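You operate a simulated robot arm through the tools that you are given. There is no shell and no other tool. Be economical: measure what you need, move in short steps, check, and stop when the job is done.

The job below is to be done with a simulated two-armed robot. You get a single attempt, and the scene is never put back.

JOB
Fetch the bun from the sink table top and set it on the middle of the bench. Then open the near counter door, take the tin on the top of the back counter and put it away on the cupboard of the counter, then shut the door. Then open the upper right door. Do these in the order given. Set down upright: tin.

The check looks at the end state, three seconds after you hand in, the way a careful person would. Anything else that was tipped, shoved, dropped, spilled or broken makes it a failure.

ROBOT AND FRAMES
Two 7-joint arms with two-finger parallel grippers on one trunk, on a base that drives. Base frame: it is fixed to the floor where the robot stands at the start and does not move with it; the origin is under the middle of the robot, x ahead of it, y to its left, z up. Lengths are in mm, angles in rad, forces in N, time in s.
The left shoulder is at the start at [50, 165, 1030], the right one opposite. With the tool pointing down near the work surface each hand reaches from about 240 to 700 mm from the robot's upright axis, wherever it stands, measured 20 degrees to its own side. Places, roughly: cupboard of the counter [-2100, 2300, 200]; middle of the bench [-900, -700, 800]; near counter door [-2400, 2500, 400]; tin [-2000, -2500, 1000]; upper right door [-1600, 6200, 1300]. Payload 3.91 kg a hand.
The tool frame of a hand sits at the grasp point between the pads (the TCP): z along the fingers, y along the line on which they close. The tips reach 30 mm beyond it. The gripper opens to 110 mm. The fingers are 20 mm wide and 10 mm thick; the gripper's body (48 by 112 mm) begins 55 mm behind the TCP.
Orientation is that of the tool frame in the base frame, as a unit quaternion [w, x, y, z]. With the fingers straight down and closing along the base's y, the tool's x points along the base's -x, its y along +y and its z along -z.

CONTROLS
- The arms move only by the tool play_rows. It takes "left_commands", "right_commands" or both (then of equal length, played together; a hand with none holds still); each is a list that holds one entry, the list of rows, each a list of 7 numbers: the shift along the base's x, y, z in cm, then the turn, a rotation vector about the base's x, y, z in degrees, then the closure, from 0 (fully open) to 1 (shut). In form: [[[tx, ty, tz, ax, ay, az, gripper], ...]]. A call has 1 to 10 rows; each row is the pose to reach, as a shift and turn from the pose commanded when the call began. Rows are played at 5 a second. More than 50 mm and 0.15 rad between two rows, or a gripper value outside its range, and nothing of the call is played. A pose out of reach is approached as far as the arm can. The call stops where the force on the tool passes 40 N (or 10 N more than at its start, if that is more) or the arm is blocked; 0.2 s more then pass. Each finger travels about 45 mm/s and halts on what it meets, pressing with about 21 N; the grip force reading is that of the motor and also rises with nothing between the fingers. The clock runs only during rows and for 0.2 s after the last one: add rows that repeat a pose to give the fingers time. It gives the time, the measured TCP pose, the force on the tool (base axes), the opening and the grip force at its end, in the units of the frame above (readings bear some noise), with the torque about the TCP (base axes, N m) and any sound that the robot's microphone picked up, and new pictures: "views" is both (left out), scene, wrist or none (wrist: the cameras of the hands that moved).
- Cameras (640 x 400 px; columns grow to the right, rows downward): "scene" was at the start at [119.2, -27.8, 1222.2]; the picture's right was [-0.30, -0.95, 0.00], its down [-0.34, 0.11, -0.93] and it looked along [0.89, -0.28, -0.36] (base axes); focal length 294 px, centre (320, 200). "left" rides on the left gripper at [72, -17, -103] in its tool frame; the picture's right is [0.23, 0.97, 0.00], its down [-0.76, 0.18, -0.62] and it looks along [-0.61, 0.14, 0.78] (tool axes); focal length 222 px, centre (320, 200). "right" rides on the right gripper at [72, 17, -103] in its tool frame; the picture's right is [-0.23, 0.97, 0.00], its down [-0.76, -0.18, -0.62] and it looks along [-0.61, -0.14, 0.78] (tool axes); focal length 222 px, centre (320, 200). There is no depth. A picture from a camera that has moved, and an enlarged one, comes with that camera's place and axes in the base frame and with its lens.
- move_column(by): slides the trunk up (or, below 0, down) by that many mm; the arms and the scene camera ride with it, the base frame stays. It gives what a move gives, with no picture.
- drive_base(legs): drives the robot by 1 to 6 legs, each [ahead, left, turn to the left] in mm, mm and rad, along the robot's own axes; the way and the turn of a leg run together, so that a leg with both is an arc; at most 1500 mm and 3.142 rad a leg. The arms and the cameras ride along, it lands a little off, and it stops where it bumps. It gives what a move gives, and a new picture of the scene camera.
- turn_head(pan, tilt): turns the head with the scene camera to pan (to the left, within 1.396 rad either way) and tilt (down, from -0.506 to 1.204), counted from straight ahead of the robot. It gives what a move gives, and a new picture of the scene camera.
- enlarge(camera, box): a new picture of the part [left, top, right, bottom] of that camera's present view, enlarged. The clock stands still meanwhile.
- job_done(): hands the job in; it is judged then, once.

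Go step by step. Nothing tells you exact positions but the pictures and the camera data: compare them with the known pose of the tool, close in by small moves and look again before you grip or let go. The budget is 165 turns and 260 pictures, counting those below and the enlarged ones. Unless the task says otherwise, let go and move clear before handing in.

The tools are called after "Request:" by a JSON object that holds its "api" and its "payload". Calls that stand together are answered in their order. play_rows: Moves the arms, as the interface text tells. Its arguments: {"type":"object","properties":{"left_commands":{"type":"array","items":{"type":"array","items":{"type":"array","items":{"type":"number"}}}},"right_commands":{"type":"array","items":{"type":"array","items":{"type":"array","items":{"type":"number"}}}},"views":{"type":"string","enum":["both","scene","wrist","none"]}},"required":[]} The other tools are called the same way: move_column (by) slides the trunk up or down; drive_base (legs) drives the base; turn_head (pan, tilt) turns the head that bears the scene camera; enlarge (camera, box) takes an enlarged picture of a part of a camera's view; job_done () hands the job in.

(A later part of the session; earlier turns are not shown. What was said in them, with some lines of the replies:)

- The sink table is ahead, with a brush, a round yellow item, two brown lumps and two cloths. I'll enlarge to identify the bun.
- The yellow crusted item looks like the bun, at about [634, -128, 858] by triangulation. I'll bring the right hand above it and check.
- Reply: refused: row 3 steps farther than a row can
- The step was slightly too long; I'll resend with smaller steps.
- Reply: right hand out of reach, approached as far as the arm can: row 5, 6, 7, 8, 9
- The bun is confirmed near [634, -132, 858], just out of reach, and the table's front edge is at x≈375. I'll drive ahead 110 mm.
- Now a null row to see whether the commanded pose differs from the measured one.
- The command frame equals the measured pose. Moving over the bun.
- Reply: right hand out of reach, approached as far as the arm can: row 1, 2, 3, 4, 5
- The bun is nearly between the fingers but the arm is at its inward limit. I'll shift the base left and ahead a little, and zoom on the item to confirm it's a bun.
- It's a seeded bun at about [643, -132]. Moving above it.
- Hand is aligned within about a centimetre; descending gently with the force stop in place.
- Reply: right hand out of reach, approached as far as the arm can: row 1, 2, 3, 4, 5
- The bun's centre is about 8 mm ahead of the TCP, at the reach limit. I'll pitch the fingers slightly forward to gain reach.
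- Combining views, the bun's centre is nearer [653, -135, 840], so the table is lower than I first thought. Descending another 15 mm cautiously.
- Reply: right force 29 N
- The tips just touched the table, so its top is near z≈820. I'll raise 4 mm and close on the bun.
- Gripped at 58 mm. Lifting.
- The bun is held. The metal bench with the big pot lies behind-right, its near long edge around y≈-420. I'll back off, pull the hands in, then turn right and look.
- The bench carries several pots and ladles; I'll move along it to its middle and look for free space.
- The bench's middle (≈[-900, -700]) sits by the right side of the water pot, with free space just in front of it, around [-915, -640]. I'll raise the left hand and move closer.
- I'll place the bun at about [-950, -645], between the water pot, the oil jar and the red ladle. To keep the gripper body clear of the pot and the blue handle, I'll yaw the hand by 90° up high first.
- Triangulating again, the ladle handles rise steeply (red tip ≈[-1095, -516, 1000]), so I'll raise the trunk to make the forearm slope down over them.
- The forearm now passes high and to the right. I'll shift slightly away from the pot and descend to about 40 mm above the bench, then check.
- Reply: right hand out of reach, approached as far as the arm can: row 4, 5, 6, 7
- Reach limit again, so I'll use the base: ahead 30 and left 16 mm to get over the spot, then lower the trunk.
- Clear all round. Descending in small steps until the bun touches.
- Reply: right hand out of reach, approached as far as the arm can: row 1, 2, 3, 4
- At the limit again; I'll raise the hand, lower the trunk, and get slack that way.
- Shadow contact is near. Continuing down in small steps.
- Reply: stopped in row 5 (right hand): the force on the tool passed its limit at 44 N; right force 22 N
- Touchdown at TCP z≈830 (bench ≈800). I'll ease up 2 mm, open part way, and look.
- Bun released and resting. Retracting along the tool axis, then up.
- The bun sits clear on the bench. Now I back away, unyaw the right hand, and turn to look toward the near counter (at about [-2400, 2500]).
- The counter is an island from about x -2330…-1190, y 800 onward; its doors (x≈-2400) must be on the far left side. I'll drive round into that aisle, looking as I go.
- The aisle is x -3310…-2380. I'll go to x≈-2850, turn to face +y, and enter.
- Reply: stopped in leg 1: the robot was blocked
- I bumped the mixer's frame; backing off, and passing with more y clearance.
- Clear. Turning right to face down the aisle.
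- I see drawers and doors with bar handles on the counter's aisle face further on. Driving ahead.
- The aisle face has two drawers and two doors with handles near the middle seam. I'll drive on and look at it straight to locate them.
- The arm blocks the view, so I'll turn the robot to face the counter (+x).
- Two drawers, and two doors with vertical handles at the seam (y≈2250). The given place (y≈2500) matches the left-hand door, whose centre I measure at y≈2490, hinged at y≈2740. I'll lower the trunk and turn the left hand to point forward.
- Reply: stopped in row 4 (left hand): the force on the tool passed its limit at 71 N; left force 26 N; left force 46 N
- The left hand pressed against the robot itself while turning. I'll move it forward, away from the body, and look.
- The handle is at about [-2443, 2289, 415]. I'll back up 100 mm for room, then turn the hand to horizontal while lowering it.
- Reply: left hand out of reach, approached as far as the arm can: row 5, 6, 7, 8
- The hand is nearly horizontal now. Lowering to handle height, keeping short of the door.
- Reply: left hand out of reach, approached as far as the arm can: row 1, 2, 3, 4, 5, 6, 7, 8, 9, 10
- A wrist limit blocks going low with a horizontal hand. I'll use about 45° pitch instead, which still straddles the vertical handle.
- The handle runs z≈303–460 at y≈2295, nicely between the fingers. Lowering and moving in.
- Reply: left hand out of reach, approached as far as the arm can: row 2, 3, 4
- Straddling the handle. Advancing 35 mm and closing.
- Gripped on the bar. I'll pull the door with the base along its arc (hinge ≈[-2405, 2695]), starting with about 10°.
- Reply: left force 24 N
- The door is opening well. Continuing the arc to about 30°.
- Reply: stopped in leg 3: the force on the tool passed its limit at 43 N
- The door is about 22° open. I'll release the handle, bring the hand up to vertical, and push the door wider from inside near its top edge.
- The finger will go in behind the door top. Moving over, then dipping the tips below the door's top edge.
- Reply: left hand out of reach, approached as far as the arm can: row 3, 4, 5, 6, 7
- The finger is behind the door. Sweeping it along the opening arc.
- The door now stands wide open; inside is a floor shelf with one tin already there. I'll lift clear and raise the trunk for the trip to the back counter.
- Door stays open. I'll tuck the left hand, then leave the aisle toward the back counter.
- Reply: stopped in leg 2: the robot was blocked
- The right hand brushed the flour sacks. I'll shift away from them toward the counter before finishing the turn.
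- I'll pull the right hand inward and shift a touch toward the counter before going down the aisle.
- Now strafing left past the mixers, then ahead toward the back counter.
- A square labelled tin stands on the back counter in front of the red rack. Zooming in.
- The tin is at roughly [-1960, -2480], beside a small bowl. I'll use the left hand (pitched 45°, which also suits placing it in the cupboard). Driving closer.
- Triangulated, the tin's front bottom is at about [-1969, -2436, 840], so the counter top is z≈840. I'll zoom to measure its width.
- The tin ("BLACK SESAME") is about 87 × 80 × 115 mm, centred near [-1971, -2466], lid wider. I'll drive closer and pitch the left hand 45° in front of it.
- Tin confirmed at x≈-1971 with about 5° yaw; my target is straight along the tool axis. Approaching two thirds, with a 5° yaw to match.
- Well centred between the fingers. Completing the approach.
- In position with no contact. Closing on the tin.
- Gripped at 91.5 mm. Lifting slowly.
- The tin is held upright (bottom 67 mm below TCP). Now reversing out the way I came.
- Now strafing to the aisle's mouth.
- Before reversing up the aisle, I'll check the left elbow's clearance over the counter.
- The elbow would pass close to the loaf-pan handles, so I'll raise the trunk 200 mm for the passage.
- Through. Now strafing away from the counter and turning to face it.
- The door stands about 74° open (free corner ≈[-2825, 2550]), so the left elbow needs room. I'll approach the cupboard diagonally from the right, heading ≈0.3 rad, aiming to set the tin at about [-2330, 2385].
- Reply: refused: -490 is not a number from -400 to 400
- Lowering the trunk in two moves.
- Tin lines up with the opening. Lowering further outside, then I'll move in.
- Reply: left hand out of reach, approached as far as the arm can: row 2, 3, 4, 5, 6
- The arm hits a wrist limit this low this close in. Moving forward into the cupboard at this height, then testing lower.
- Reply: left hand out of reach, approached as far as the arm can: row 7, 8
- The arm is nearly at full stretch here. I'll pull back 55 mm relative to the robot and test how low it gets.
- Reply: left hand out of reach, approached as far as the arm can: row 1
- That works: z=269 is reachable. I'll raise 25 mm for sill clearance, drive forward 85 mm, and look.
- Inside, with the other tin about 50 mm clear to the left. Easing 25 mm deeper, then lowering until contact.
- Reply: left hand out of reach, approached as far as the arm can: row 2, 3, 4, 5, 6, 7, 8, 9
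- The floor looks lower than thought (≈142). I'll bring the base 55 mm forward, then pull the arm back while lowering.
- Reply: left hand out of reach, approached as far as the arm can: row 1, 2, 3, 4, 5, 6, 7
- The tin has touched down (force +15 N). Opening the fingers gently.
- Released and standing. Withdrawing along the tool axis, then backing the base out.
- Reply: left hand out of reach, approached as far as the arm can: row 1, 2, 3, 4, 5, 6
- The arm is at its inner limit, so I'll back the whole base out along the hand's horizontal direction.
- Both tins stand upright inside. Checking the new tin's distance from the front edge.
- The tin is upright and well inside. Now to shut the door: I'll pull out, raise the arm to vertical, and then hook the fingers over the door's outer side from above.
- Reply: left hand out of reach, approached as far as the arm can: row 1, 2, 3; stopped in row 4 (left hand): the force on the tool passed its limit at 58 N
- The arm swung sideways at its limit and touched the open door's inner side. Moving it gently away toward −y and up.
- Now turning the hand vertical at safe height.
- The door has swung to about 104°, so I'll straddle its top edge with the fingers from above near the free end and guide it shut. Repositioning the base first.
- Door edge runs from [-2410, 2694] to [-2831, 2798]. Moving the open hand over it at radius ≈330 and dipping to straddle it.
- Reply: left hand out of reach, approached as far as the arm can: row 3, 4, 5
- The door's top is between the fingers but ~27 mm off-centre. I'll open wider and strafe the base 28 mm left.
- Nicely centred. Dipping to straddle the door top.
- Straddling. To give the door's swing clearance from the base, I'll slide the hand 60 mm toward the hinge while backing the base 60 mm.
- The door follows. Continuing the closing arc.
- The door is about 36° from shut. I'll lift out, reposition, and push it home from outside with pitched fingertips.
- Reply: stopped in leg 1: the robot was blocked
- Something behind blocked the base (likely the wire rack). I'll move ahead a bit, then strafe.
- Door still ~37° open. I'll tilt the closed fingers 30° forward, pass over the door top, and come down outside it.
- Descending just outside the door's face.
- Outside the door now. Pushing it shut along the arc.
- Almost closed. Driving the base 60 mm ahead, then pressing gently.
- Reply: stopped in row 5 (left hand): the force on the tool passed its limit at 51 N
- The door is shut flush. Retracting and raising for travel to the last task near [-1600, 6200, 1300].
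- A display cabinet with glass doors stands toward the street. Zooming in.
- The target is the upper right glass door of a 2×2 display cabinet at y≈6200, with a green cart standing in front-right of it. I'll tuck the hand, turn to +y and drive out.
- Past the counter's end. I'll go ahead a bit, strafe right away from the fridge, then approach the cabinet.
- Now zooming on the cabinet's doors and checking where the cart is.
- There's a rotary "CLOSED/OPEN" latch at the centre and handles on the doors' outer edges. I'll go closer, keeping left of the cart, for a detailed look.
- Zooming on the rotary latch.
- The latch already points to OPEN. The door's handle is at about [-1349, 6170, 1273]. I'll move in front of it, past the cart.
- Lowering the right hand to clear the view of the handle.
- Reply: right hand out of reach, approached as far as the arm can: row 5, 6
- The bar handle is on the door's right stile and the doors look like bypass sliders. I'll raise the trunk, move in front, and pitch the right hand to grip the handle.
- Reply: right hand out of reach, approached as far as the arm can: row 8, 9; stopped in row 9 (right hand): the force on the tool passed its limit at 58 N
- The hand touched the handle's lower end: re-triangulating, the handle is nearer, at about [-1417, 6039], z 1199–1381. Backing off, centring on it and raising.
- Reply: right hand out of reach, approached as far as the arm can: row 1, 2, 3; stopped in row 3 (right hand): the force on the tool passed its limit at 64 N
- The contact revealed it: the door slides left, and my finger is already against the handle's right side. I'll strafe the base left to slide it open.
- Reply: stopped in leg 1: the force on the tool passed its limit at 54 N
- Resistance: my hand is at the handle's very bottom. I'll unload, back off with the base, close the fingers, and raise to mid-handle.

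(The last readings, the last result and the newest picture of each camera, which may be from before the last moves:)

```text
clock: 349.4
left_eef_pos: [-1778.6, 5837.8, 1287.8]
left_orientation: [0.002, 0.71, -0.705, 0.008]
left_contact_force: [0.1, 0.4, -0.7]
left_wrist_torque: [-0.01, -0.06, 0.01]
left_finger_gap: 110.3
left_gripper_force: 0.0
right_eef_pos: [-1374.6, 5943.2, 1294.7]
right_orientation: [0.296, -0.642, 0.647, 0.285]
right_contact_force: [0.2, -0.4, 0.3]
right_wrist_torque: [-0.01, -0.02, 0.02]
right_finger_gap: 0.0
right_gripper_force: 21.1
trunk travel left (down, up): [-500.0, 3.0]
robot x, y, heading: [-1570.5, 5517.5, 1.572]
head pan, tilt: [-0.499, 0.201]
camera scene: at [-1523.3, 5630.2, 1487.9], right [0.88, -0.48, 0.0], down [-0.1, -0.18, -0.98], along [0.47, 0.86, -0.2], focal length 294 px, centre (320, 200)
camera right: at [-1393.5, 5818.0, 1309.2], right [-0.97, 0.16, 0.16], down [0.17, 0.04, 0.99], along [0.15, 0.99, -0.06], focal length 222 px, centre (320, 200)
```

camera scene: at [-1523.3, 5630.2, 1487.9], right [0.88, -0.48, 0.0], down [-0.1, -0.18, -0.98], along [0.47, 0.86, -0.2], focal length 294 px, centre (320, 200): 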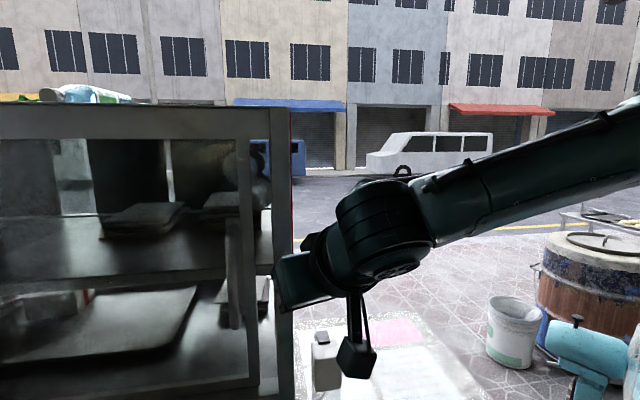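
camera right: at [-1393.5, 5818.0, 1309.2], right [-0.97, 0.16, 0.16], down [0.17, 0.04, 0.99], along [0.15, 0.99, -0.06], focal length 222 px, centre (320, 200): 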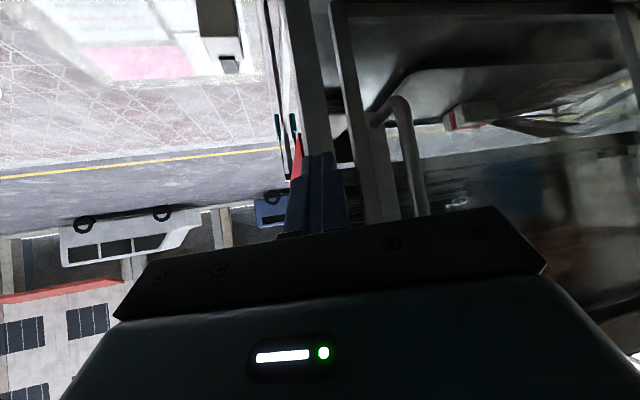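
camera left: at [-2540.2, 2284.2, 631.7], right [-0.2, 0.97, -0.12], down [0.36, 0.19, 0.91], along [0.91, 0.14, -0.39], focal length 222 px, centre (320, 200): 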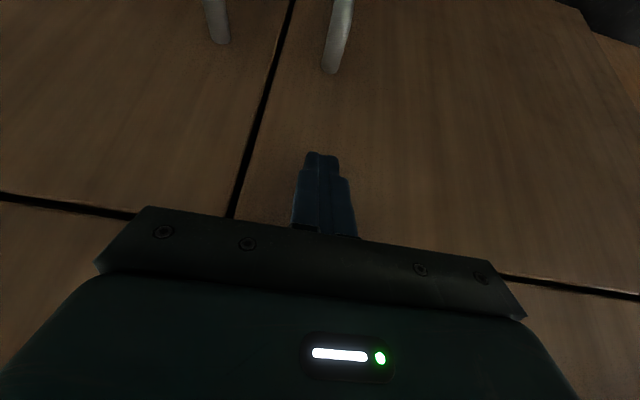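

The door already has a 40 mm gap, and the handle bar is now at x≈-1457. I'll straddle and grip it: open the fingers, shift left 80 mm, then ahead.

Request:
{"api": "play_rows", "payload": {"right_commands": [[[0, 0, 0, 0, 0, 0, 0.7], [0, 0, 0, 0, 0, 0, 0.45], [0, 0, 0, 0, 0, 0, 0.45]]], "views": "none"}}

Request:
{"api": "drive_base", "payload": {"legs": [[0, 82, 0], [60, 0, 0]]}}

Request:
{"api": "enlarge", "payload": {"camera": "right", "box": [0, 0, 640, 400]}}

```text
clock: 350.2
left_eef_pos: [-1779.9, 5837.2, 1287.1]
left_orientation: [0.002, 0.71, -0.704, 0.01]
left_contact_force: [0.3, -0.1, -0.3]
left_wrist_torque: [0.01, -0.01, 0.0]
left_finger_gap: 110.3
left_gripper_force: 0.1
right_eef_pos: [-1375.2, 5942.7, 1292.9]
right_orientation: [0.295, -0.643, 0.647, 0.286]
right_contact_force: [-0.6, -0.6, -0.1]
right_wrist_torque: [-0.02, -0.05, 0.02]
right_finger_gap: 60.8
right_gripper_force: 0.0
trunk travel left (down, up): [-500.0, 3.0]
robot x, y, heading: [-1570.6, 5520.6, 1.573]
head pan, tilt: [-0.499, 0.201]
```

```text
clock: 352.1
left_eef_pos: [-1859.2, 5898.2, 1287.2]
left_orientation: [0.002, 0.71, -0.704, 0.009]
left_contact_force: [-0.4, 0.8, 0.3]
left_wrist_torque: [-0.06, 0.01, 0.02]
left_finger_gap: 109.9
left_gripper_force: 0.1
right_eef_pos: [-1455.8, 6004.2, 1294.1]
right_orientation: [0.296, -0.642, 0.647, 0.285]
right_contact_force: [0.0, 0.7, -0.2]
right_wrist_torque: [0.03, 0.01, 0.02]
right_finger_gap: 60.3
right_gripper_force: 0.0
trunk travel left (down, up): [-500.0, 3.0]
robot x, y, heading: [-1651.8, 5575.6, 1.573]
head pan, tilt: [-0.499, 0.201]
camera scene: at [-1604.2, 5691.4, 1487.8], right [0.88, -0.48, 0.0], down [-0.09, -0.18, -0.98], along [0.47, 0.86, -0.2], focal length 294 px, centre (320, 200)
```

scene: 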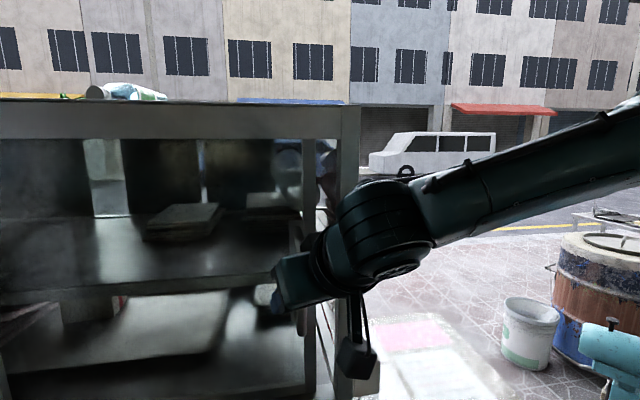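

```text
1.00 times, centred on (320, 200) of right (not enlarged: the box is as wide or as high as the picture)
camera zoom: at [-1474.5, 5879.1, 1308.7], right [-0.97, 0.16, 0.16], down [0.17, 0.04, 0.99], along [0.15, 0.99, -0.06], focal length 222 px, centre (320, 200)
```

zoom: 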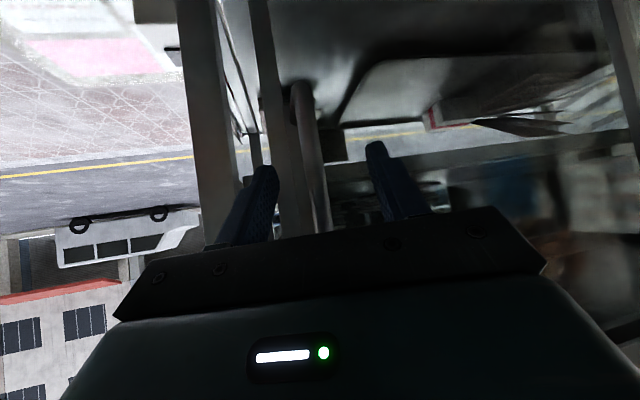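

The bar is between the fingers. Ahead 25 mm, then close.

Request:
{"api": "drive_base", "payload": {"legs": [[25, 0, 0]]}}

Request:
{"api": "play_rows", "payload": {"right_commands": [[[0, 0, 0, 0, 0, 0, 0.6], [0, 0, 0, 0, 0, 0, 0.8], [0, 0, 0, 0, 0, 0, 0.95], [0, 0, 0, 0, 0, 0, 0.95], [0, 0, 0, 0, 0, 0, 0.95]]], "views": "wrist"}}

```text
clock: 353.0
left_eef_pos: [-1860.7, 5922.1, 1287.2]
left_orientation: [0.001, 0.709, -0.705, 0.009]
left_contact_force: [0.2, 0.5, -0.9]
left_wrist_torque: [-0.01, -0.01, 0.01]
left_finger_gap: 109.8
left_gripper_force: 0.0
right_eef_pos: [-1456.5, 6027.1, 1294.9]
right_orientation: [0.297, -0.642, 0.646, 0.287]
right_contact_force: [0.3, 0.1, -0.8]
right_wrist_torque: [-0.03, -0.01, 0.03]
right_finger_gap: 60.5
right_gripper_force: 0.0
trunk travel left (down, up): [-500.0, 3.0]
robot x, y, heading: [-1648.5, 5605.7, 1.574]
head pan, tilt: [-0.499, 0.201]
camera scene: at [-1604.1, 5715.1, 1488.0], right [0.88, -0.48, 0.0], down [-0.09, -0.18, -0.98], along [0.47, 0.86, -0.2], focal length 294 px, centre (320, 200)
```

scene: 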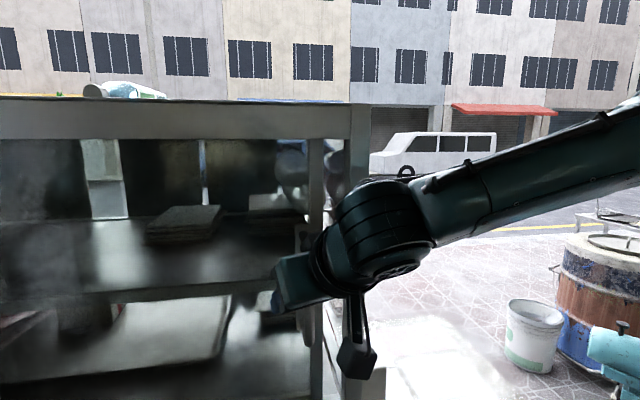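

```text
clock: 354.2
left_eef_pos: [-1859.0, 5922.7, 1289.1]
left_orientation: [0.003, 0.709, -0.705, 0.009]
left_contact_force: [0.2, -0.2, -0.7]
left_wrist_torque: [0.0, 0.0, 0.04]
left_finger_gap: 110.0
left_gripper_force: 0.1
right_eef_pos: [-1454.0, 6027.7, 1294.0]
right_orientation: [0.294, -0.642, 0.647, 0.287]
right_contact_force: [5.2, 3.6, 0.3]
right_wrist_torque: [0.39, 0.69, -0.12]
right_finger_gap: 13.9
right_gripper_force: 45.1
trunk travel left (down, up): [-500.0, 3.0]
robot x, y, heading: [-1651.8, 5603.1, 1.58]
head pan, tilt: [-0.499, 0.201]
camera right: at [-1473.1, 5903.6, 1308.8], right [-0.97, 0.16, 0.16], down [0.17, 0.03, 0.98], along [0.15, 0.99, -0.06], focal length 222 px, centre (320, 200)
```

right: 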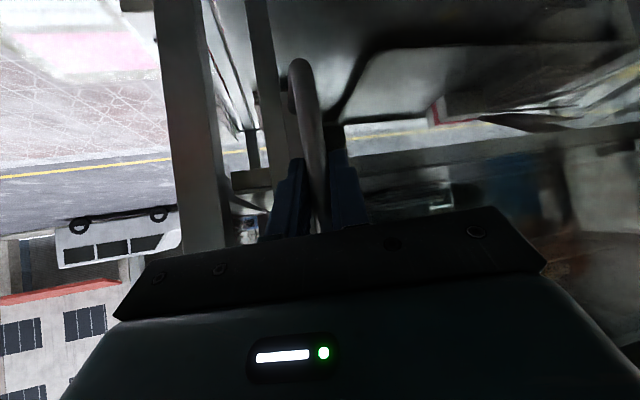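

Gripped. Sliding left with the base.

Request:
{"api": "drive_base", "payload": {"legs": [[0, 50, 0], [0, 50, 0]]}}

```text
clock: 356.0
left_eef_pos: [-1959.3, 5919.9, 1288.0]
left_orientation: [0.001, 0.71, -0.704, 0.008]
left_contact_force: [-0.2, -0.7, 0.7]
left_wrist_torque: [-0.04, 0.03, 0.03]
left_finger_gap: 110.0
left_gripper_force: 0.0
right_eef_pos: [-1555.2, 6025.4, 1294.4]
right_orientation: [0.296, -0.643, 0.646, 0.286]
right_contact_force: [0.3, 0.0, 0.4]
right_wrist_torque: [-0.02, -0.04, -0.01]
right_finger_gap: 5.3
right_gripper_force: 0.0
trunk travel left (down, up): [-500.0, 3.0]
robot x, y, heading: [-1750.2, 5604.8, 1.575]
head pan, tilt: [-0.499, 0.201]
camera scene: at [-1704.3, 5713.8, 1488.0], right [0.88, -0.48, 0.0], down [-0.09, -0.17, -0.98], along [0.47, 0.86, -0.2], focal length 294 px, centre (320, 200)
```

scene: 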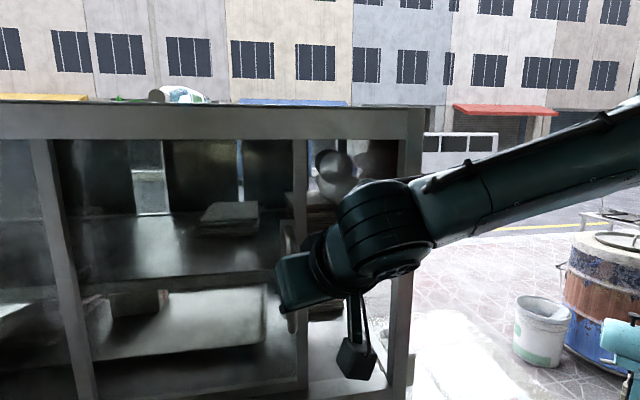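

The door slid farther; the grip seems to have slipped off the bar. Checking with the wrist camera.

Request:
{"api": "enlarge", "payload": {"camera": "right", "box": [0, 0, 640, 400]}}

```text
1.00 times, centred on (320, 200) of right (not enlarged: the box is as wide or as high as the picture)
camera zoom: at [-1574.7, 5901.4, 1309.1], right [-0.97, 0.16, 0.16], down [0.17, 0.04, 0.99], along [0.15, 0.99, -0.06], focal length 222 px, centre (320, 200)
```

zoom: 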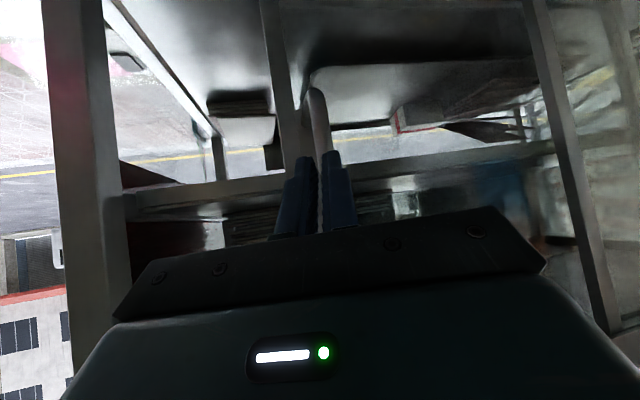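

Still aligned, but the bar sits at the fingertips. Reopening, advancing 12 mm and regripping.

Request:
{"api": "play_rows", "payload": {"right_commands": [[[0, -0.5, 0, 0, 0, 0, 0.7], [0, -0.5, 0, 0, 0, 0, 0.55], [0, 0.4, 0, 0, 0, 0, 0.55], [0, 1.2, 0, 0, 0, 0, 0.55], [0, 1.2, 0, 0, 0, 0, 0.8], [0, 1.2, 0, 0, 0, 0, 0.95], [0, 1.2, 0, 0, 0, 0, 0.95], [0, 1.2, 0, 0, 0, 0, 0.95]]], "views": "wrist"}}

```text
clock: 357.8
left_eef_pos: [-1960.6, 5921.5, 1287.9]
left_orientation: [0.002, 0.71, -0.705, 0.009]
left_contact_force: [0.4, 0.2, 0.8]
left_wrist_torque: [-0.06, 0.01, -0.03]
left_finger_gap: 109.9
left_gripper_force: 0.0
right_eef_pos: [-1557.1, 6038.0, 1294.4]
right_orientation: [0.296, -0.644, 0.646, 0.285]
right_contact_force: [-6.1, -2.8, -1.7]
right_wrist_torque: [-0.22, 0.09, 0.22]
right_finger_gap: 13.8
right_gripper_force: 45.1
trunk travel left (down, up): [-500.0, 3.0]
robot x, y, heading: [-1746.9, 5599.4, 1.573]
head pan, tilt: [-0.499, 0.201]
camera right: at [-1574.8, 5913.7, 1310.5], right [-0.97, 0.16, 0.16], down [0.17, 0.04, 0.99], along [0.15, 0.99, -0.06], focal length 222 px, centre (320, 200)
```

right: 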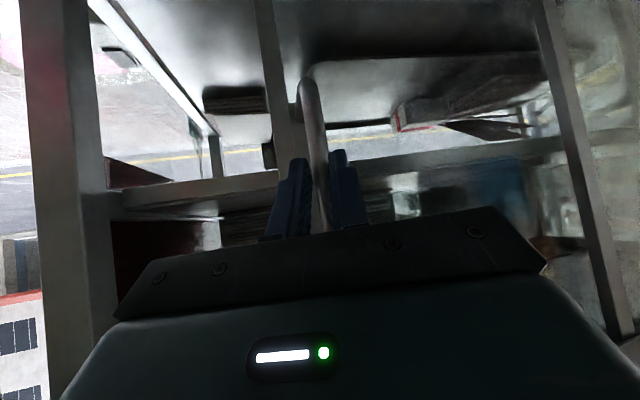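

Firmly gripped again. Sliding on in short legs.

Request:
{"api": "drive_base", "payload": {"legs": [[0, 40, 0], [0, 40, 0], [0, 40, 0], [0, 40, 0]]}}

```text
clock: 360.7
left_eef_pos: [-2119.5, 5920.3, 1287.7]
left_orientation: [0.001, 0.709, -0.705, 0.008]
left_contact_force: [0.4, 0.5, -0.4]
left_wrist_torque: [-0.01, 0.04, 0.01]
left_finger_gap: 110.0
left_gripper_force: 0.1
right_eef_pos: [-1714.1, 6038.4, 1295.6]
right_orientation: [0.296, -0.643, 0.646, 0.286]
right_contact_force: [-0.3, -0.4, -0.2]
right_wrist_torque: [0.03, -0.02, 0.01]
right_finger_gap: 5.6
right_gripper_force: 0.1
trunk travel left (down, up): [-500.0, 3.0]
robot x, y, heading: [-1906.1, 5603.9, 1.572]
head pan, tilt: [-0.499, 0.201]
camera scene: at [-1863.6, 5713.9, 1488.0], right [0.88, -0.48, 0.0], down [-0.09, -0.18, -0.98], along [0.47, 0.86, -0.2], focal length 294 px, centre (320, 200)
```

scene: 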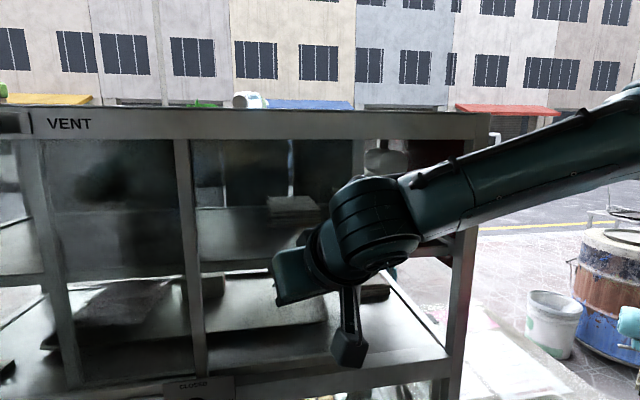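

Request:
{"api": "enlarge", "payload": {"camera": "right", "box": [0, 0, 640, 400]}}

```text
1.00 times, centred on (320, 200) of right (not enlarged: the box is as wide or as high as the picture)
camera zoom: at [-1733.3, 5913.7, 1310.5], right [-0.97, 0.16, 0.16], down [0.17, 0.04, 0.99], along [0.15, 0.99, -0.06], focal length 222 px, centre (320, 200)
```

zoom: 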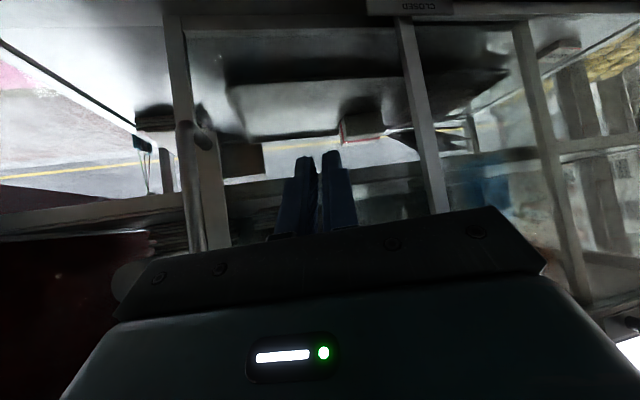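

The hand slipped past; the handle is now at x≈-1637 (door ~220 mm open). I'll back off and look at the whole door.

Request:
{"api": "drive_base", "payload": {"legs": [[-150, 0, 0]]}}

Request:
{"api": "turn_head", "payload": {"pan": -0.1, "tilt": 0.15}}

```text
clock: 362.1
left_eef_pos: [-2119.0, 5766.8, 1288.4]
left_orientation: [0.002, 0.71, -0.704, 0.008]
left_contact_force: [-0.2, 0.3, -0.1]
left_wrist_torque: [0.03, -0.03, 0.02]
left_finger_gap: 110.3
left_gripper_force: 0.1
right_eef_pos: [-1714.5, 5884.4, 1296.0]
right_orientation: [0.296, -0.642, 0.647, 0.286]
right_contact_force: [-0.1, -0.3, 0.3]
right_wrist_torque: [-0.01, 0.02, 0.01]
right_finger_gap: 5.6
right_gripper_force: 0.0
trunk travel left (down, up): [-500.0, 3.0]
robot x, y, heading: [-1912.8, 5446.0, 1.575]
head pan, tilt: [-0.499, 0.201]
camera scene: at [-1862.8, 5559.4, 1488.0], right [0.88, -0.48, 0.0], down [-0.1, -0.17, -0.98], along [0.47, 0.86, -0.2], focal length 294 px, centre (320, 200)
```

scene: 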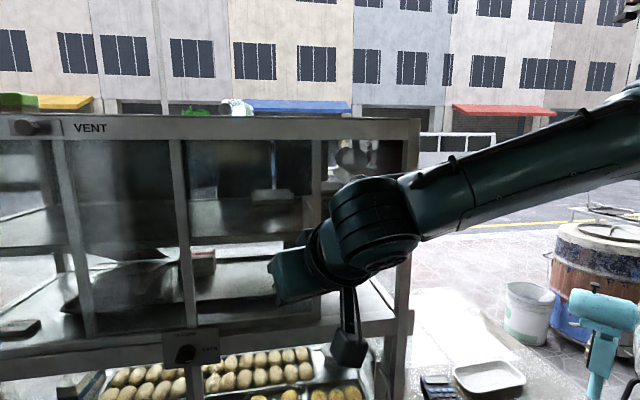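

```text
clock: 363.0
left_eef_pos: [-2118.7, 5767.7, 1289.1]
left_orientation: [0.001, 0.71, -0.704, 0.009]
left_contact_force: [0.3, -0.4, 0.8]
left_wrist_torque: [-0.02, -0.02, 0.01]
left_finger_gap: 110.0
left_gripper_force: 0.1
right_eef_pos: [-1713.5, 5883.9, 1295.6]
right_orientation: [0.296, -0.643, 0.646, 0.286]
right_contact_force: [0.4, -0.1, 0.4]
right_wrist_torque: [-0.01, -0.01, 0.01]
right_finger_gap: 5.4
right_gripper_force: 0.0
trunk travel left (down, up): [-500.0, 3.0]
robot x, y, heading: [-1905.5, 5448.9, 1.573]
head pan, tilt: [-0.099, 0.15]
camera scene: at [-1898.1, 5570.7, 1492.6], right [1.0, -0.1, 0.0], down [-0.01, -0.15, -0.99], along [0.1, 0.98, -0.15], focal length 294 px, centre (320, 200)
```

scene: 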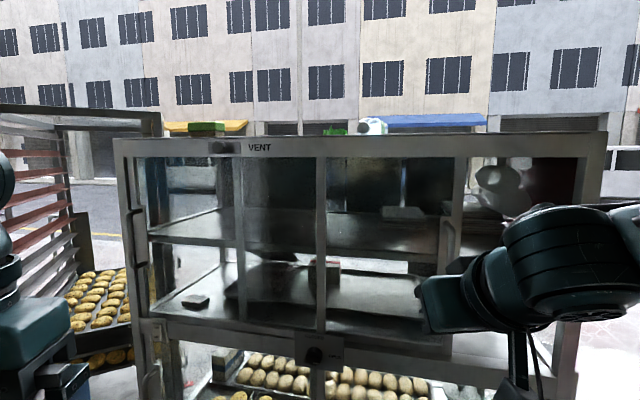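

Clear view: the right door has slid to about half open (its right stile edge ≈ x -1580) and can go further left. I'll insert the closed fingertips in the opening and push the stile's edge.

Request:
{"api": "play_rows", "payload": {"right_commands": [[[0, 0, 0, 0, 0, 0, 1], [0, 0, 0, 0, 0, 0, 1]]], "views": "none"}}

Request:
{"api": "move_column", "payload": {"by": -55}}

Request:
{"api": "drive_base", "payload": {"legs": [[0, -170, 0], [140, 0, 0]]}}

Request:
{"api": "enlarge", "payload": {"camera": "right", "box": [0, 0, 640, 400]}}

```text
clock: 363.6
left_eef_pos: [-2118.8, 5766.6, 1287.7]
left_orientation: [0.001, 0.709, -0.705, 0.009]
left_contact_force: [0.5, 0.0, 0.9]
left_wrist_torque: [0.03, -0.01, 0.01]
left_finger_gap: 110.0
left_gripper_force: 0.0
right_eef_pos: [-1713.6, 5884.6, 1295.1]
right_orientation: [0.295, -0.643, 0.647, 0.285]
right_contact_force: [-0.1, 0.0, -0.1]
right_wrist_torque: [0.01, 0.03, -0.02]
right_finger_gap: 0.0
right_gripper_force: 21.2
trunk travel left (down, up): [-500.0, 3.0]
robot x, y, heading: [-1908.5, 5450.6, 1.57]
head pan, tilt: [-0.099, 0.15]
```

```text
clock: 364.6
left_eef_pos: [-2117.6, 5767.4, 1232.5]
left_orientation: [0.001, 0.71, -0.704, 0.008]
left_contact_force: [-0.1, 1.2, 0.6]
left_wrist_torque: [0.01, -0.04, 0.0]
left_finger_gap: 110.1
left_gripper_force: 0.0
right_eef_pos: [-1713.9, 5885.5, 1240.8]
right_orientation: [0.296, -0.643, 0.647, 0.285]
right_contact_force: [0.0, -0.8, 0.4]
right_wrist_torque: [0.02, -0.01, -0.01]
right_finger_gap: 0.1
right_gripper_force: 21.2
trunk travel left (down, up): [-445.0, 58.0]
robot x, y, heading: [-1910.4, 5450.8, 1.568]
head pan, tilt: [-0.099, 0.15]
```

```text
clock: 367.6
left_eef_pos: [-1950.1, 5907.2, 1231.8]
left_orientation: [0.001, 0.712, -0.702, 0.009]
left_contact_force: [-0.3, 0.4, -0.9]
left_wrist_torque: [-0.04, -0.01, -0.02]
left_finger_gap: 109.9
left_gripper_force: 0.0
right_eef_pos: [-1546.7, 6027.0, 1239.2]
right_orientation: [-0.294, 0.646, -0.644, -0.287]
right_contact_force: [0.2, 0.0, 0.2]
right_wrist_torque: [-0.03, -0.02, 0.0]
right_finger_gap: 0.0
right_gripper_force: 21.2
trunk travel left (down, up): [-445.0, 58.0]
robot x, y, heading: [-1737.3, 5589.9, 1.584]
head pan, tilt: [-0.099, 0.15]
camera scene: at [-1728.6, 5711.1, 1437.5], right [1.0, -0.09, 0.0], down [-0.01, -0.15, -0.99], along [0.09, 0.98, -0.15], focal length 294 px, centre (320, 200)
```

scene: 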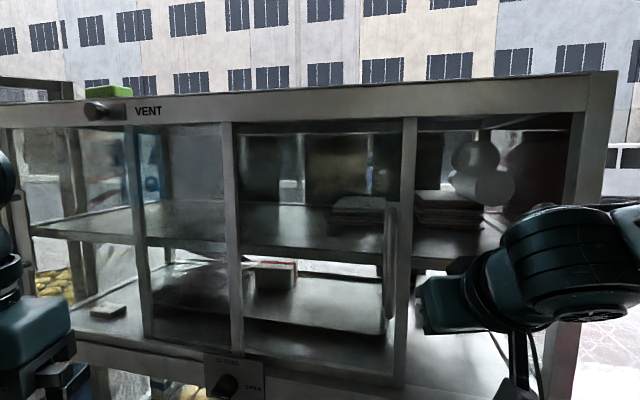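

```text
1.00 times, centred on (320, 200) of right (not enlarged: the box is as wide or as high as the picture)
camera zoom: at [-1564.1, 5901.6, 1255.1], right [-0.98, 0.15, 0.16], down [0.17, 0.04, 0.99], along [0.15, 0.99, -0.06], focal length 222 px, centre (320, 200)
```

zoom: 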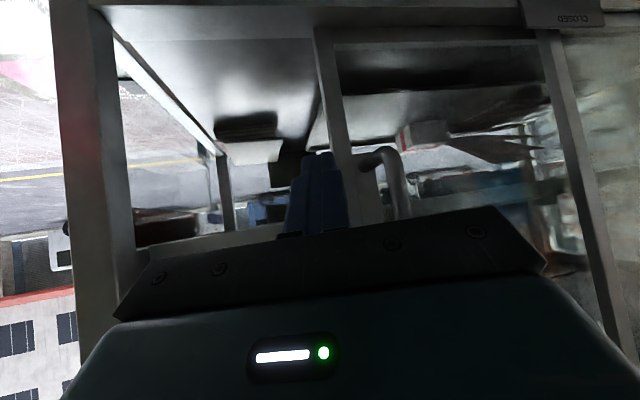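

Fingertips are just right of the stile. Shift 18 mm right, then insert 48 mm.

Request:
{"api": "drive_base", "payload": {"legs": [[0, -18, -0.012], [46, 0, 0]]}}

Request:
{"api": "drive_base", "payload": {"legs": [[0, 40, 0], [0, 40, 0]]}}

```text
clock: 369.0
left_eef_pos: [-1928.1, 5955.1, 1232.3]
left_orientation: [0.002, 0.708, -0.706, 0.009]
left_contact_force: [0.4, 2.1, 0.1]
left_wrist_torque: [-0.02, 0.01, -0.03]
left_finger_gap: 110.1
left_gripper_force: 0.0
right_eef_pos: [-1522.8, 6070.1, 1240.6]
right_orientation: [0.296, -0.642, 0.648, 0.285]
right_contact_force: [1.0, -0.2, -0.8]
right_wrist_torque: [-0.06, 0.01, 0.01]
right_finger_gap: 0.3
right_gripper_force: 21.7
trunk travel left (down, up): [-445.0, 58.0]
robot x, y, heading: [-1720.0, 5636.0, 1.568]
head pan, tilt: [-0.099, 0.15]
camera scene: at [-1709.1, 5756.9, 1437.5], right [0.99, -0.1, 0.0], down [-0.02, -0.15, -0.99], along [0.1, 0.98, -0.15], focal length 294 px, centre (320, 200)
```

scene: 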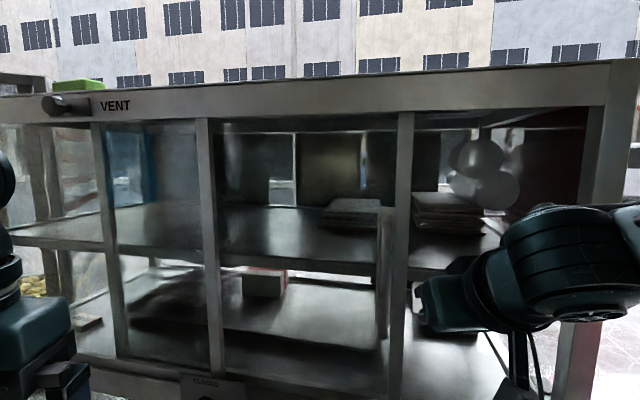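

```text
clock: 370.7
left_eef_pos: [-2008.9, 5953.6, 1233.1]
left_orientation: [0.001, 0.709, -0.705, 0.008]
left_contact_force: [0.4, 0.0, -0.6]
left_wrist_torque: [-0.04, -0.01, 0.02]
left_finger_gap: 110.1
left_gripper_force: 0.2
right_eef_pos: [-1603.6, 6068.7, 1239.7]
right_orientation: [0.295, -0.643, 0.647, 0.285]
right_contact_force: [-0.2, -0.2, 0.8]
right_wrist_torque: [0.0, -0.01, 0.02]
right_finger_gap: 0.1
right_gripper_force: 21.0
trunk travel left (down, up): [-445.0, 58.0]
robot x, y, heading: [-1801.5, 5632.1, 1.572]
head pan, tilt: [-0.099, 0.15]
camera scene: at [-1789.0, 5755.8, 1437.6], right [0.99, -0.1, 0.0], down [-0.01, -0.15, -0.99], along [0.1, 0.98, -0.15], focal length 294 px, centre (320, 200)
```

scene: 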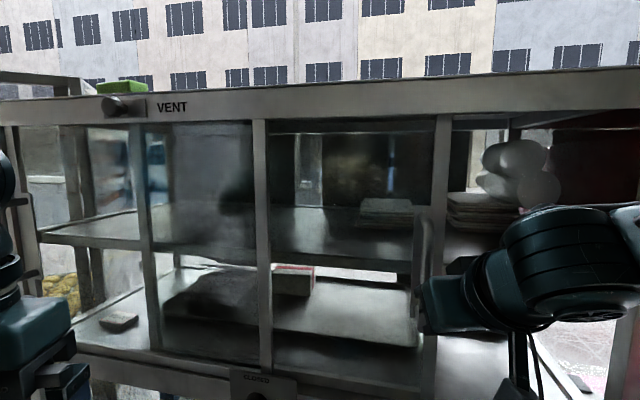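

The stile is moving with the finger, no excess force. Continuing left.

Request:
{"api": "drive_base", "payload": {"legs": [[0, 45, 0], [0, 45, 0], [0, 45, 0]]}}

```text
clock: 373.1
left_eef_pos: [-2142.6, 5954.5, 1233.2]
left_orientation: [0.001, 0.708, -0.706, 0.008]
left_contact_force: [0.0, 0.3, 0.6]
left_wrist_torque: [0.0, -0.03, -0.01]
left_finger_gap: 110.0
left_gripper_force: 0.0
right_eef_pos: [-1737.4, 6068.4, 1240.6]
right_orientation: [0.296, -0.642, 0.648, 0.285]
right_contact_force: [-0.7, -0.5, 0.1]
right_wrist_torque: [-0.04, -0.03, -0.03]
right_finger_gap: 0.2
right_gripper_force: 20.7
trunk travel left (down, up): [-445.0, 58.0]
robot x, y, heading: [-1932.1, 5636.6, 1.567]
head pan, tilt: [-0.099, 0.15]
camera scene: at [-1923.1, 5755.7, 1437.7], right [0.99, -0.1, 0.0], down [-0.01, -0.15, -0.99], along [0.1, 0.98, -0.15], focal length 294 px, centre (320, 200)
```

scene: 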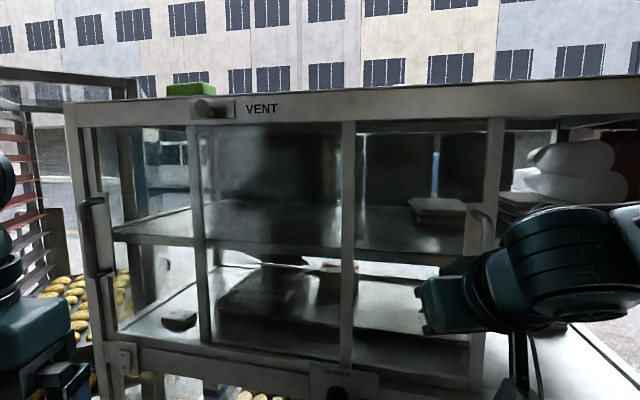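

The door is now about 300 mm open but the tip slid off the stile again, as it was barely engaged. I'll back out, go right, and insert deeper.

Request:
{"api": "drive_base", "payload": {"legs": [[-70, 0, 0], [0, -108, 0]]}}

Request:
{"api": "enlarge", "payload": {"camera": "right", "box": [0, 0, 640, 400]}}

```text
clock: 375.3
left_eef_pos: [-2033.8, 5883.8, 1233.7]
left_orientation: [0.001, 0.708, -0.706, 0.009]
left_contact_force: [-0.2, 0.1, -0.1]
left_wrist_torque: [0.0, 0.0, -0.01]
left_finger_gap: 110.1
left_gripper_force: 0.0
right_eef_pos: [-1629.7, 5997.7, 1239.8]
right_orientation: [0.295, -0.642, 0.647, 0.285]
right_contact_force: [-0.6, 0.5, 0.1]
right_wrist_torque: [0.01, 0.02, -0.04]
right_finger_gap: 0.0
right_gripper_force: 20.9
trunk travel left (down, up): [-445.0, 58.0]
robot x, y, heading: [-1825.4, 5563.0, 1.567]
head pan, tilt: [-0.099, 0.15]
camera scene: at [-1815.2, 5685.2, 1437.7], right [0.99, -0.1, 0.0], down [-0.02, -0.15, -0.99], along [0.1, 0.98, -0.15], focal length 294 px, centre (320, 200)
```

scene: 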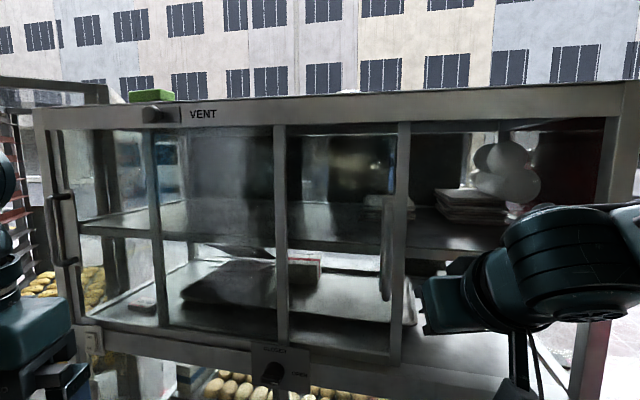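

```text
1.00 times, centred on (320, 200) of right (not enlarged: the box is as wide or as high as the picture)
camera zoom: at [-1648.8, 5873.7, 1255.3], right [-0.97, 0.16, 0.16], down [0.17, 0.04, 0.99], along [0.16, 0.99, -0.06], focal length 222 px, centre (320, 200)
```

zoom: 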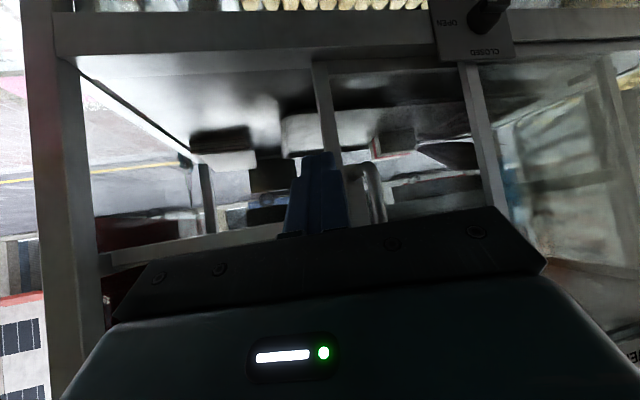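

Stile right edge is at x≈-1640. Shift right 22 mm, insert to TCP y≈6095, then push left in short legs.

Request:
{"api": "drive_base", "payload": {"legs": [[0, -22, 0], [97, 0, 0]]}}

Request:
{"api": "drive_base", "payload": {"legs": [[0, 25, 0], [0, 25, 0], [0, 25, 0], [0, 25, 0], [0, 25, 0]]}}

```text
clock: 376.9
left_eef_pos: [-2012.8, 5982.9, 1231.8]
left_orientation: [0.002, 0.708, -0.706, 0.009]
left_contact_force: [-0.4, -0.7, 0.2]
left_wrist_torque: [-0.05, 0.01, -0.01]
left_finger_gap: 110.1
left_gripper_force: 0.0
right_eef_pos: [-1608.8, 6096.6, 1240.2]
right_orientation: [0.296, -0.641, 0.648, 0.286]
right_contact_force: [-0.3, -0.3, 0.4]
right_wrist_torque: [0.0, -0.01, 0.03]
right_finger_gap: 0.2
right_gripper_force: 20.8
trunk travel left (down, up): [-445.0, 58.0]
robot x, y, heading: [-1806.1, 5656.7, 1.572]
head pan, tilt: [-0.099, 0.15]
camera scene: at [-1794.2, 5783.4, 1437.6], right [0.99, -0.1, 0.0], down [-0.02, -0.15, -0.99], along [0.1, 0.98, -0.15], focal length 294 px, centre (320, 200)
```

scene: 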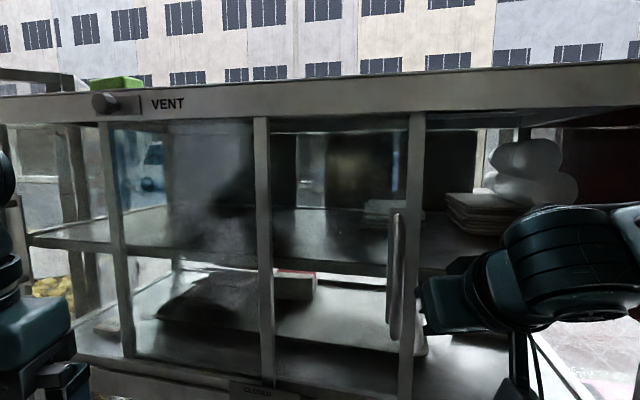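

```text
clock: 379.9
left_eef_pos: [-2138.4, 5980.8, 1232.6]
left_orientation: [0.001, 0.709, -0.705, 0.009]
left_contact_force: [-1.1, 0.6, -0.6]
left_wrist_torque: [-0.01, -0.04, -0.01]
left_finger_gap: 109.7
left_gripper_force: 0.1
right_eef_pos: [-1733.5, 6096.3, 1241.3]
right_orientation: [0.295, -0.643, 0.646, 0.285]
right_contact_force: [0.2, 0.0, 0.3]
right_wrist_torque: [0.0, -0.01, -0.02]
right_finger_gap: 0.0
right_gripper_force: 21.4
trunk travel left (down, up): [-445.0, 58.0]
robot x, y, heading: [-1928.6, 5662.4, 1.572]
head pan, tilt: [-0.099, 0.15]
camera scene: at [-1919.4, 5782.9, 1437.6], right [0.99, -0.1, 0.0], down [-0.01, -0.15, -0.99], along [0.1, 0.98, -0.15], focal length 294 px, centre (320, 200)
```

scene: 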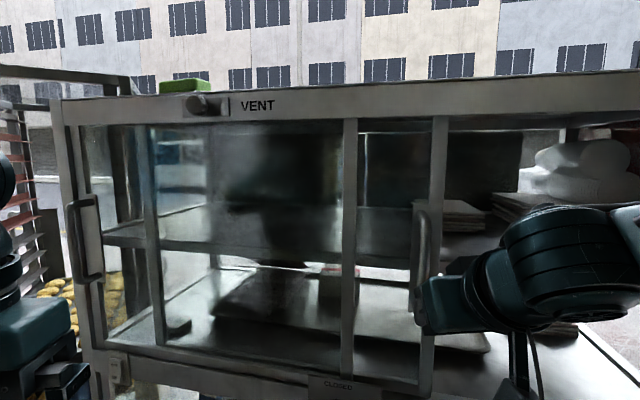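

The door is now roughly 80% open. Two more short pushes.

Request:
{"api": "drive_base", "payload": {"legs": [[0, 25, 0], [0, 25, 0]]}}

```text
clock: 381.3
left_eef_pos: [-2188.8, 5980.8, 1232.8]
left_orientation: [0.001, 0.708, -0.706, 0.009]
left_contact_force: [0.5, 0.0, 0.0]
left_wrist_torque: [0.0, -0.02, -0.03]
left_finger_gap: 110.1
left_gripper_force: 0.1
right_eef_pos: [-1785.5, 6095.6, 1241.6]
right_orientation: [0.296, -0.643, 0.647, 0.285]
right_contact_force: [-0.2, -0.4, 0.4]
right_wrist_torque: [0.0, -0.02, -0.02]
right_finger_gap: 0.0
right_gripper_force: 21.1
trunk travel left (down, up): [-445.0, 58.0]
robot x, y, heading: [-1978.5, 5658.7, 1.571]
head pan, tilt: [-0.099, 0.15]
camera scene: at [-1969.7, 5782.8, 1437.7], right [1.0, -0.1, 0.0], down [-0.01, -0.15, -0.99], along [0.1, 0.98, -0.15], focal length 294 px, centre (320, 200)
```

scene: 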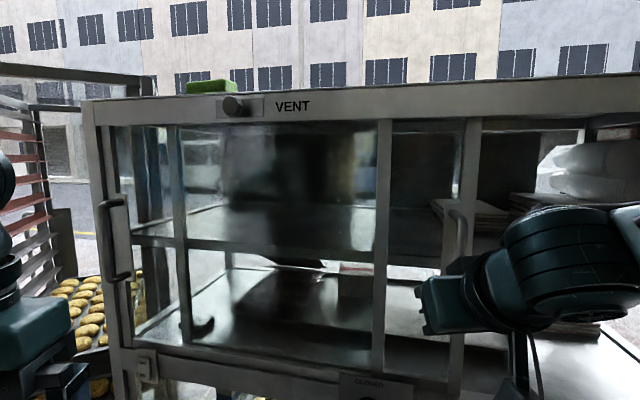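

The tip slid off the stile again, so the door plane is deeper than I assumed. One more push with deeper insertion.

Request:
{"api": "drive_base", "payload": {"legs": [[-90, 0, 0], [0, -85, 0], [120, 0, 0]]}}

Request:
{"api": "drive_base", "payload": {"legs": [[0, 20, 0], [0, 20, 0], [0, 20, 0], [0, 20, 0], [0, 20, 0]]}}

```text
clock: 384.3
left_eef_pos: [-2101.4, 6015.9, 1233.1]
left_orientation: [0.002, 0.71, -0.704, 0.009]
left_contact_force: [-0.5, 0.1, -0.2]
left_wrist_torque: [0.01, 0.01, -0.01]
left_finger_gap: 110.2
left_gripper_force: 0.1
right_eef_pos: [-1698.5, 6134.2, 1240.1]
right_orientation: [0.295, -0.644, 0.645, 0.286]
right_contact_force: [-0.7, -0.2, 0.5]
right_wrist_torque: [0.0, 0.0, -0.02]
right_finger_gap: 0.0
right_gripper_force: 20.8
trunk travel left (down, up): [-445.0, 58.0]
robot x, y, heading: [-1889.7, 5697.7, 1.57]
head pan, tilt: [-0.099, 0.15]
camera scene: at [-1881.2, 5820.4, 1437.5], right [1.0, -0.1, 0.0], down [-0.01, -0.15, -0.99], along [0.1, 0.98, -0.15], focal length 294 px, centre (320, 200)
```

scene: 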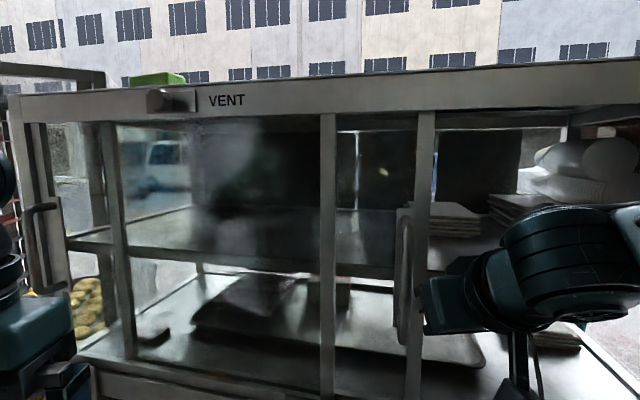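

```text
clock: 387.0
left_eef_pos: [-2202.1, 6015.5, 1233.1]
left_orientation: [0.001, 0.709, -0.705, 0.008]
left_contact_force: [0.2, 0.1, -1.0]
left_wrist_torque: [0.05, -0.03, -0.02]
left_finger_gap: 110.2
left_gripper_force: 0.0
right_eef_pos: [-1797.2, 6134.0, 1240.6]
right_orientation: [0.294, -0.645, 0.645, 0.286]
right_contact_force: [0.0, -0.4, 0.0]
right_wrist_torque: [0.01, -0.02, 0.02]
right_finger_gap: 0.1
right_gripper_force: 21.4
trunk travel left (down, up): [-445.0, 58.0]
robot x, y, heading: [-1994.0, 5699.4, 1.575]
head pan, tilt: [-0.099, 0.15]
camera scene: at [-1980.9, 5819.3, 1437.6], right [1.0, -0.1, 0.0], down [-0.01, -0.15, -0.99], along [0.09, 0.98, -0.15], focal length 294 px, centre (320, 200)
```

scene: 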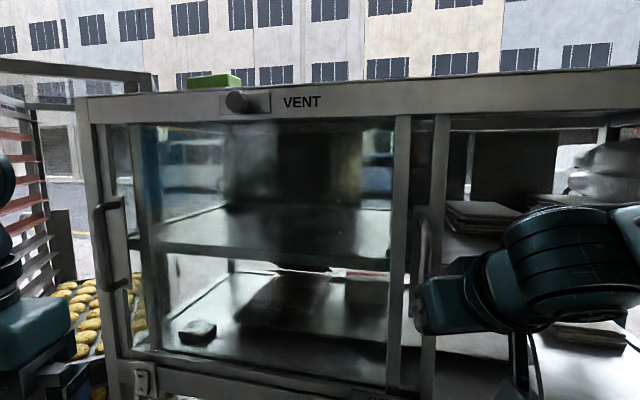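

Nearly fully open now: the door's left stile is almost at the left frame. One last nudge, then back out and check.

Request:
{"api": "drive_base", "payload": {"legs": [[0, 15, 0], [0, -25, 0], [-250, 0, 0]]}}

```text
clock: 389.8
left_eef_pos: [-2188.3, 5765.0, 1234.6]
left_orientation: [0.001, 0.707, -0.707, 0.008]
left_contact_force: [0.8, -0.1, 0.5]
left_wrist_torque: [0.01, -0.01, 0.01]
left_finger_gap: 109.9
left_gripper_force: 0.1
right_eef_pos: [-1783.4, 5879.1, 1241.8]
right_orientation: [0.295, -0.642, 0.648, 0.285]
right_contact_force: [0.0, 0.2, -0.5]
right_wrist_torque: [0.0, 0.0, -0.01]
right_finger_gap: 0.0
right_gripper_force: 21.2
trunk travel left (down, up): [-445.0, 58.0]
robot x, y, heading: [-1980.6, 5443.4, 1.566]
head pan, tilt: [-0.099, 0.15]
camera scene: at [-1969.1, 5566.8, 1437.7], right [0.99, -0.1, 0.0], down [-0.02, -0.15, -0.99], along [0.1, 0.98, -0.15], focal length 294 px, centre (320, 200)
```

scene: 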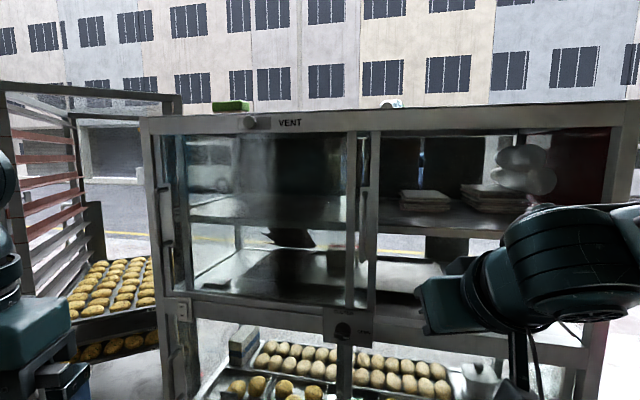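

The upper right door is slid fully open, both hands are clear, and nothing on or around the cabinet looks disturbed. Handing in.

Request:
{"api": "job_done", "payload": {}}

```text
The job is handed in.
```

I handed the job in with all the steps done in order; at my last look at each, nothing had been tipped or knocked over.

- **Bun:** it sits on the bench about 75–80 mm off the exact middle, because the water pot stands there.
- **Counter door:** I used the left-hand of the counter's two doors, because its centre matched the position you gave. It is shut flush.
- **Tin:** the black sesame tin stood upright on the cupboard floor when I shut the door.
- **Upper right door:** it is a sliding door, now slid left until nearly fully open.

On the way the robot bumped a mixer frame and brushed the flour sacks. It also pressed the counter door and the cabinet handle harder than planned (about 50–65 N).
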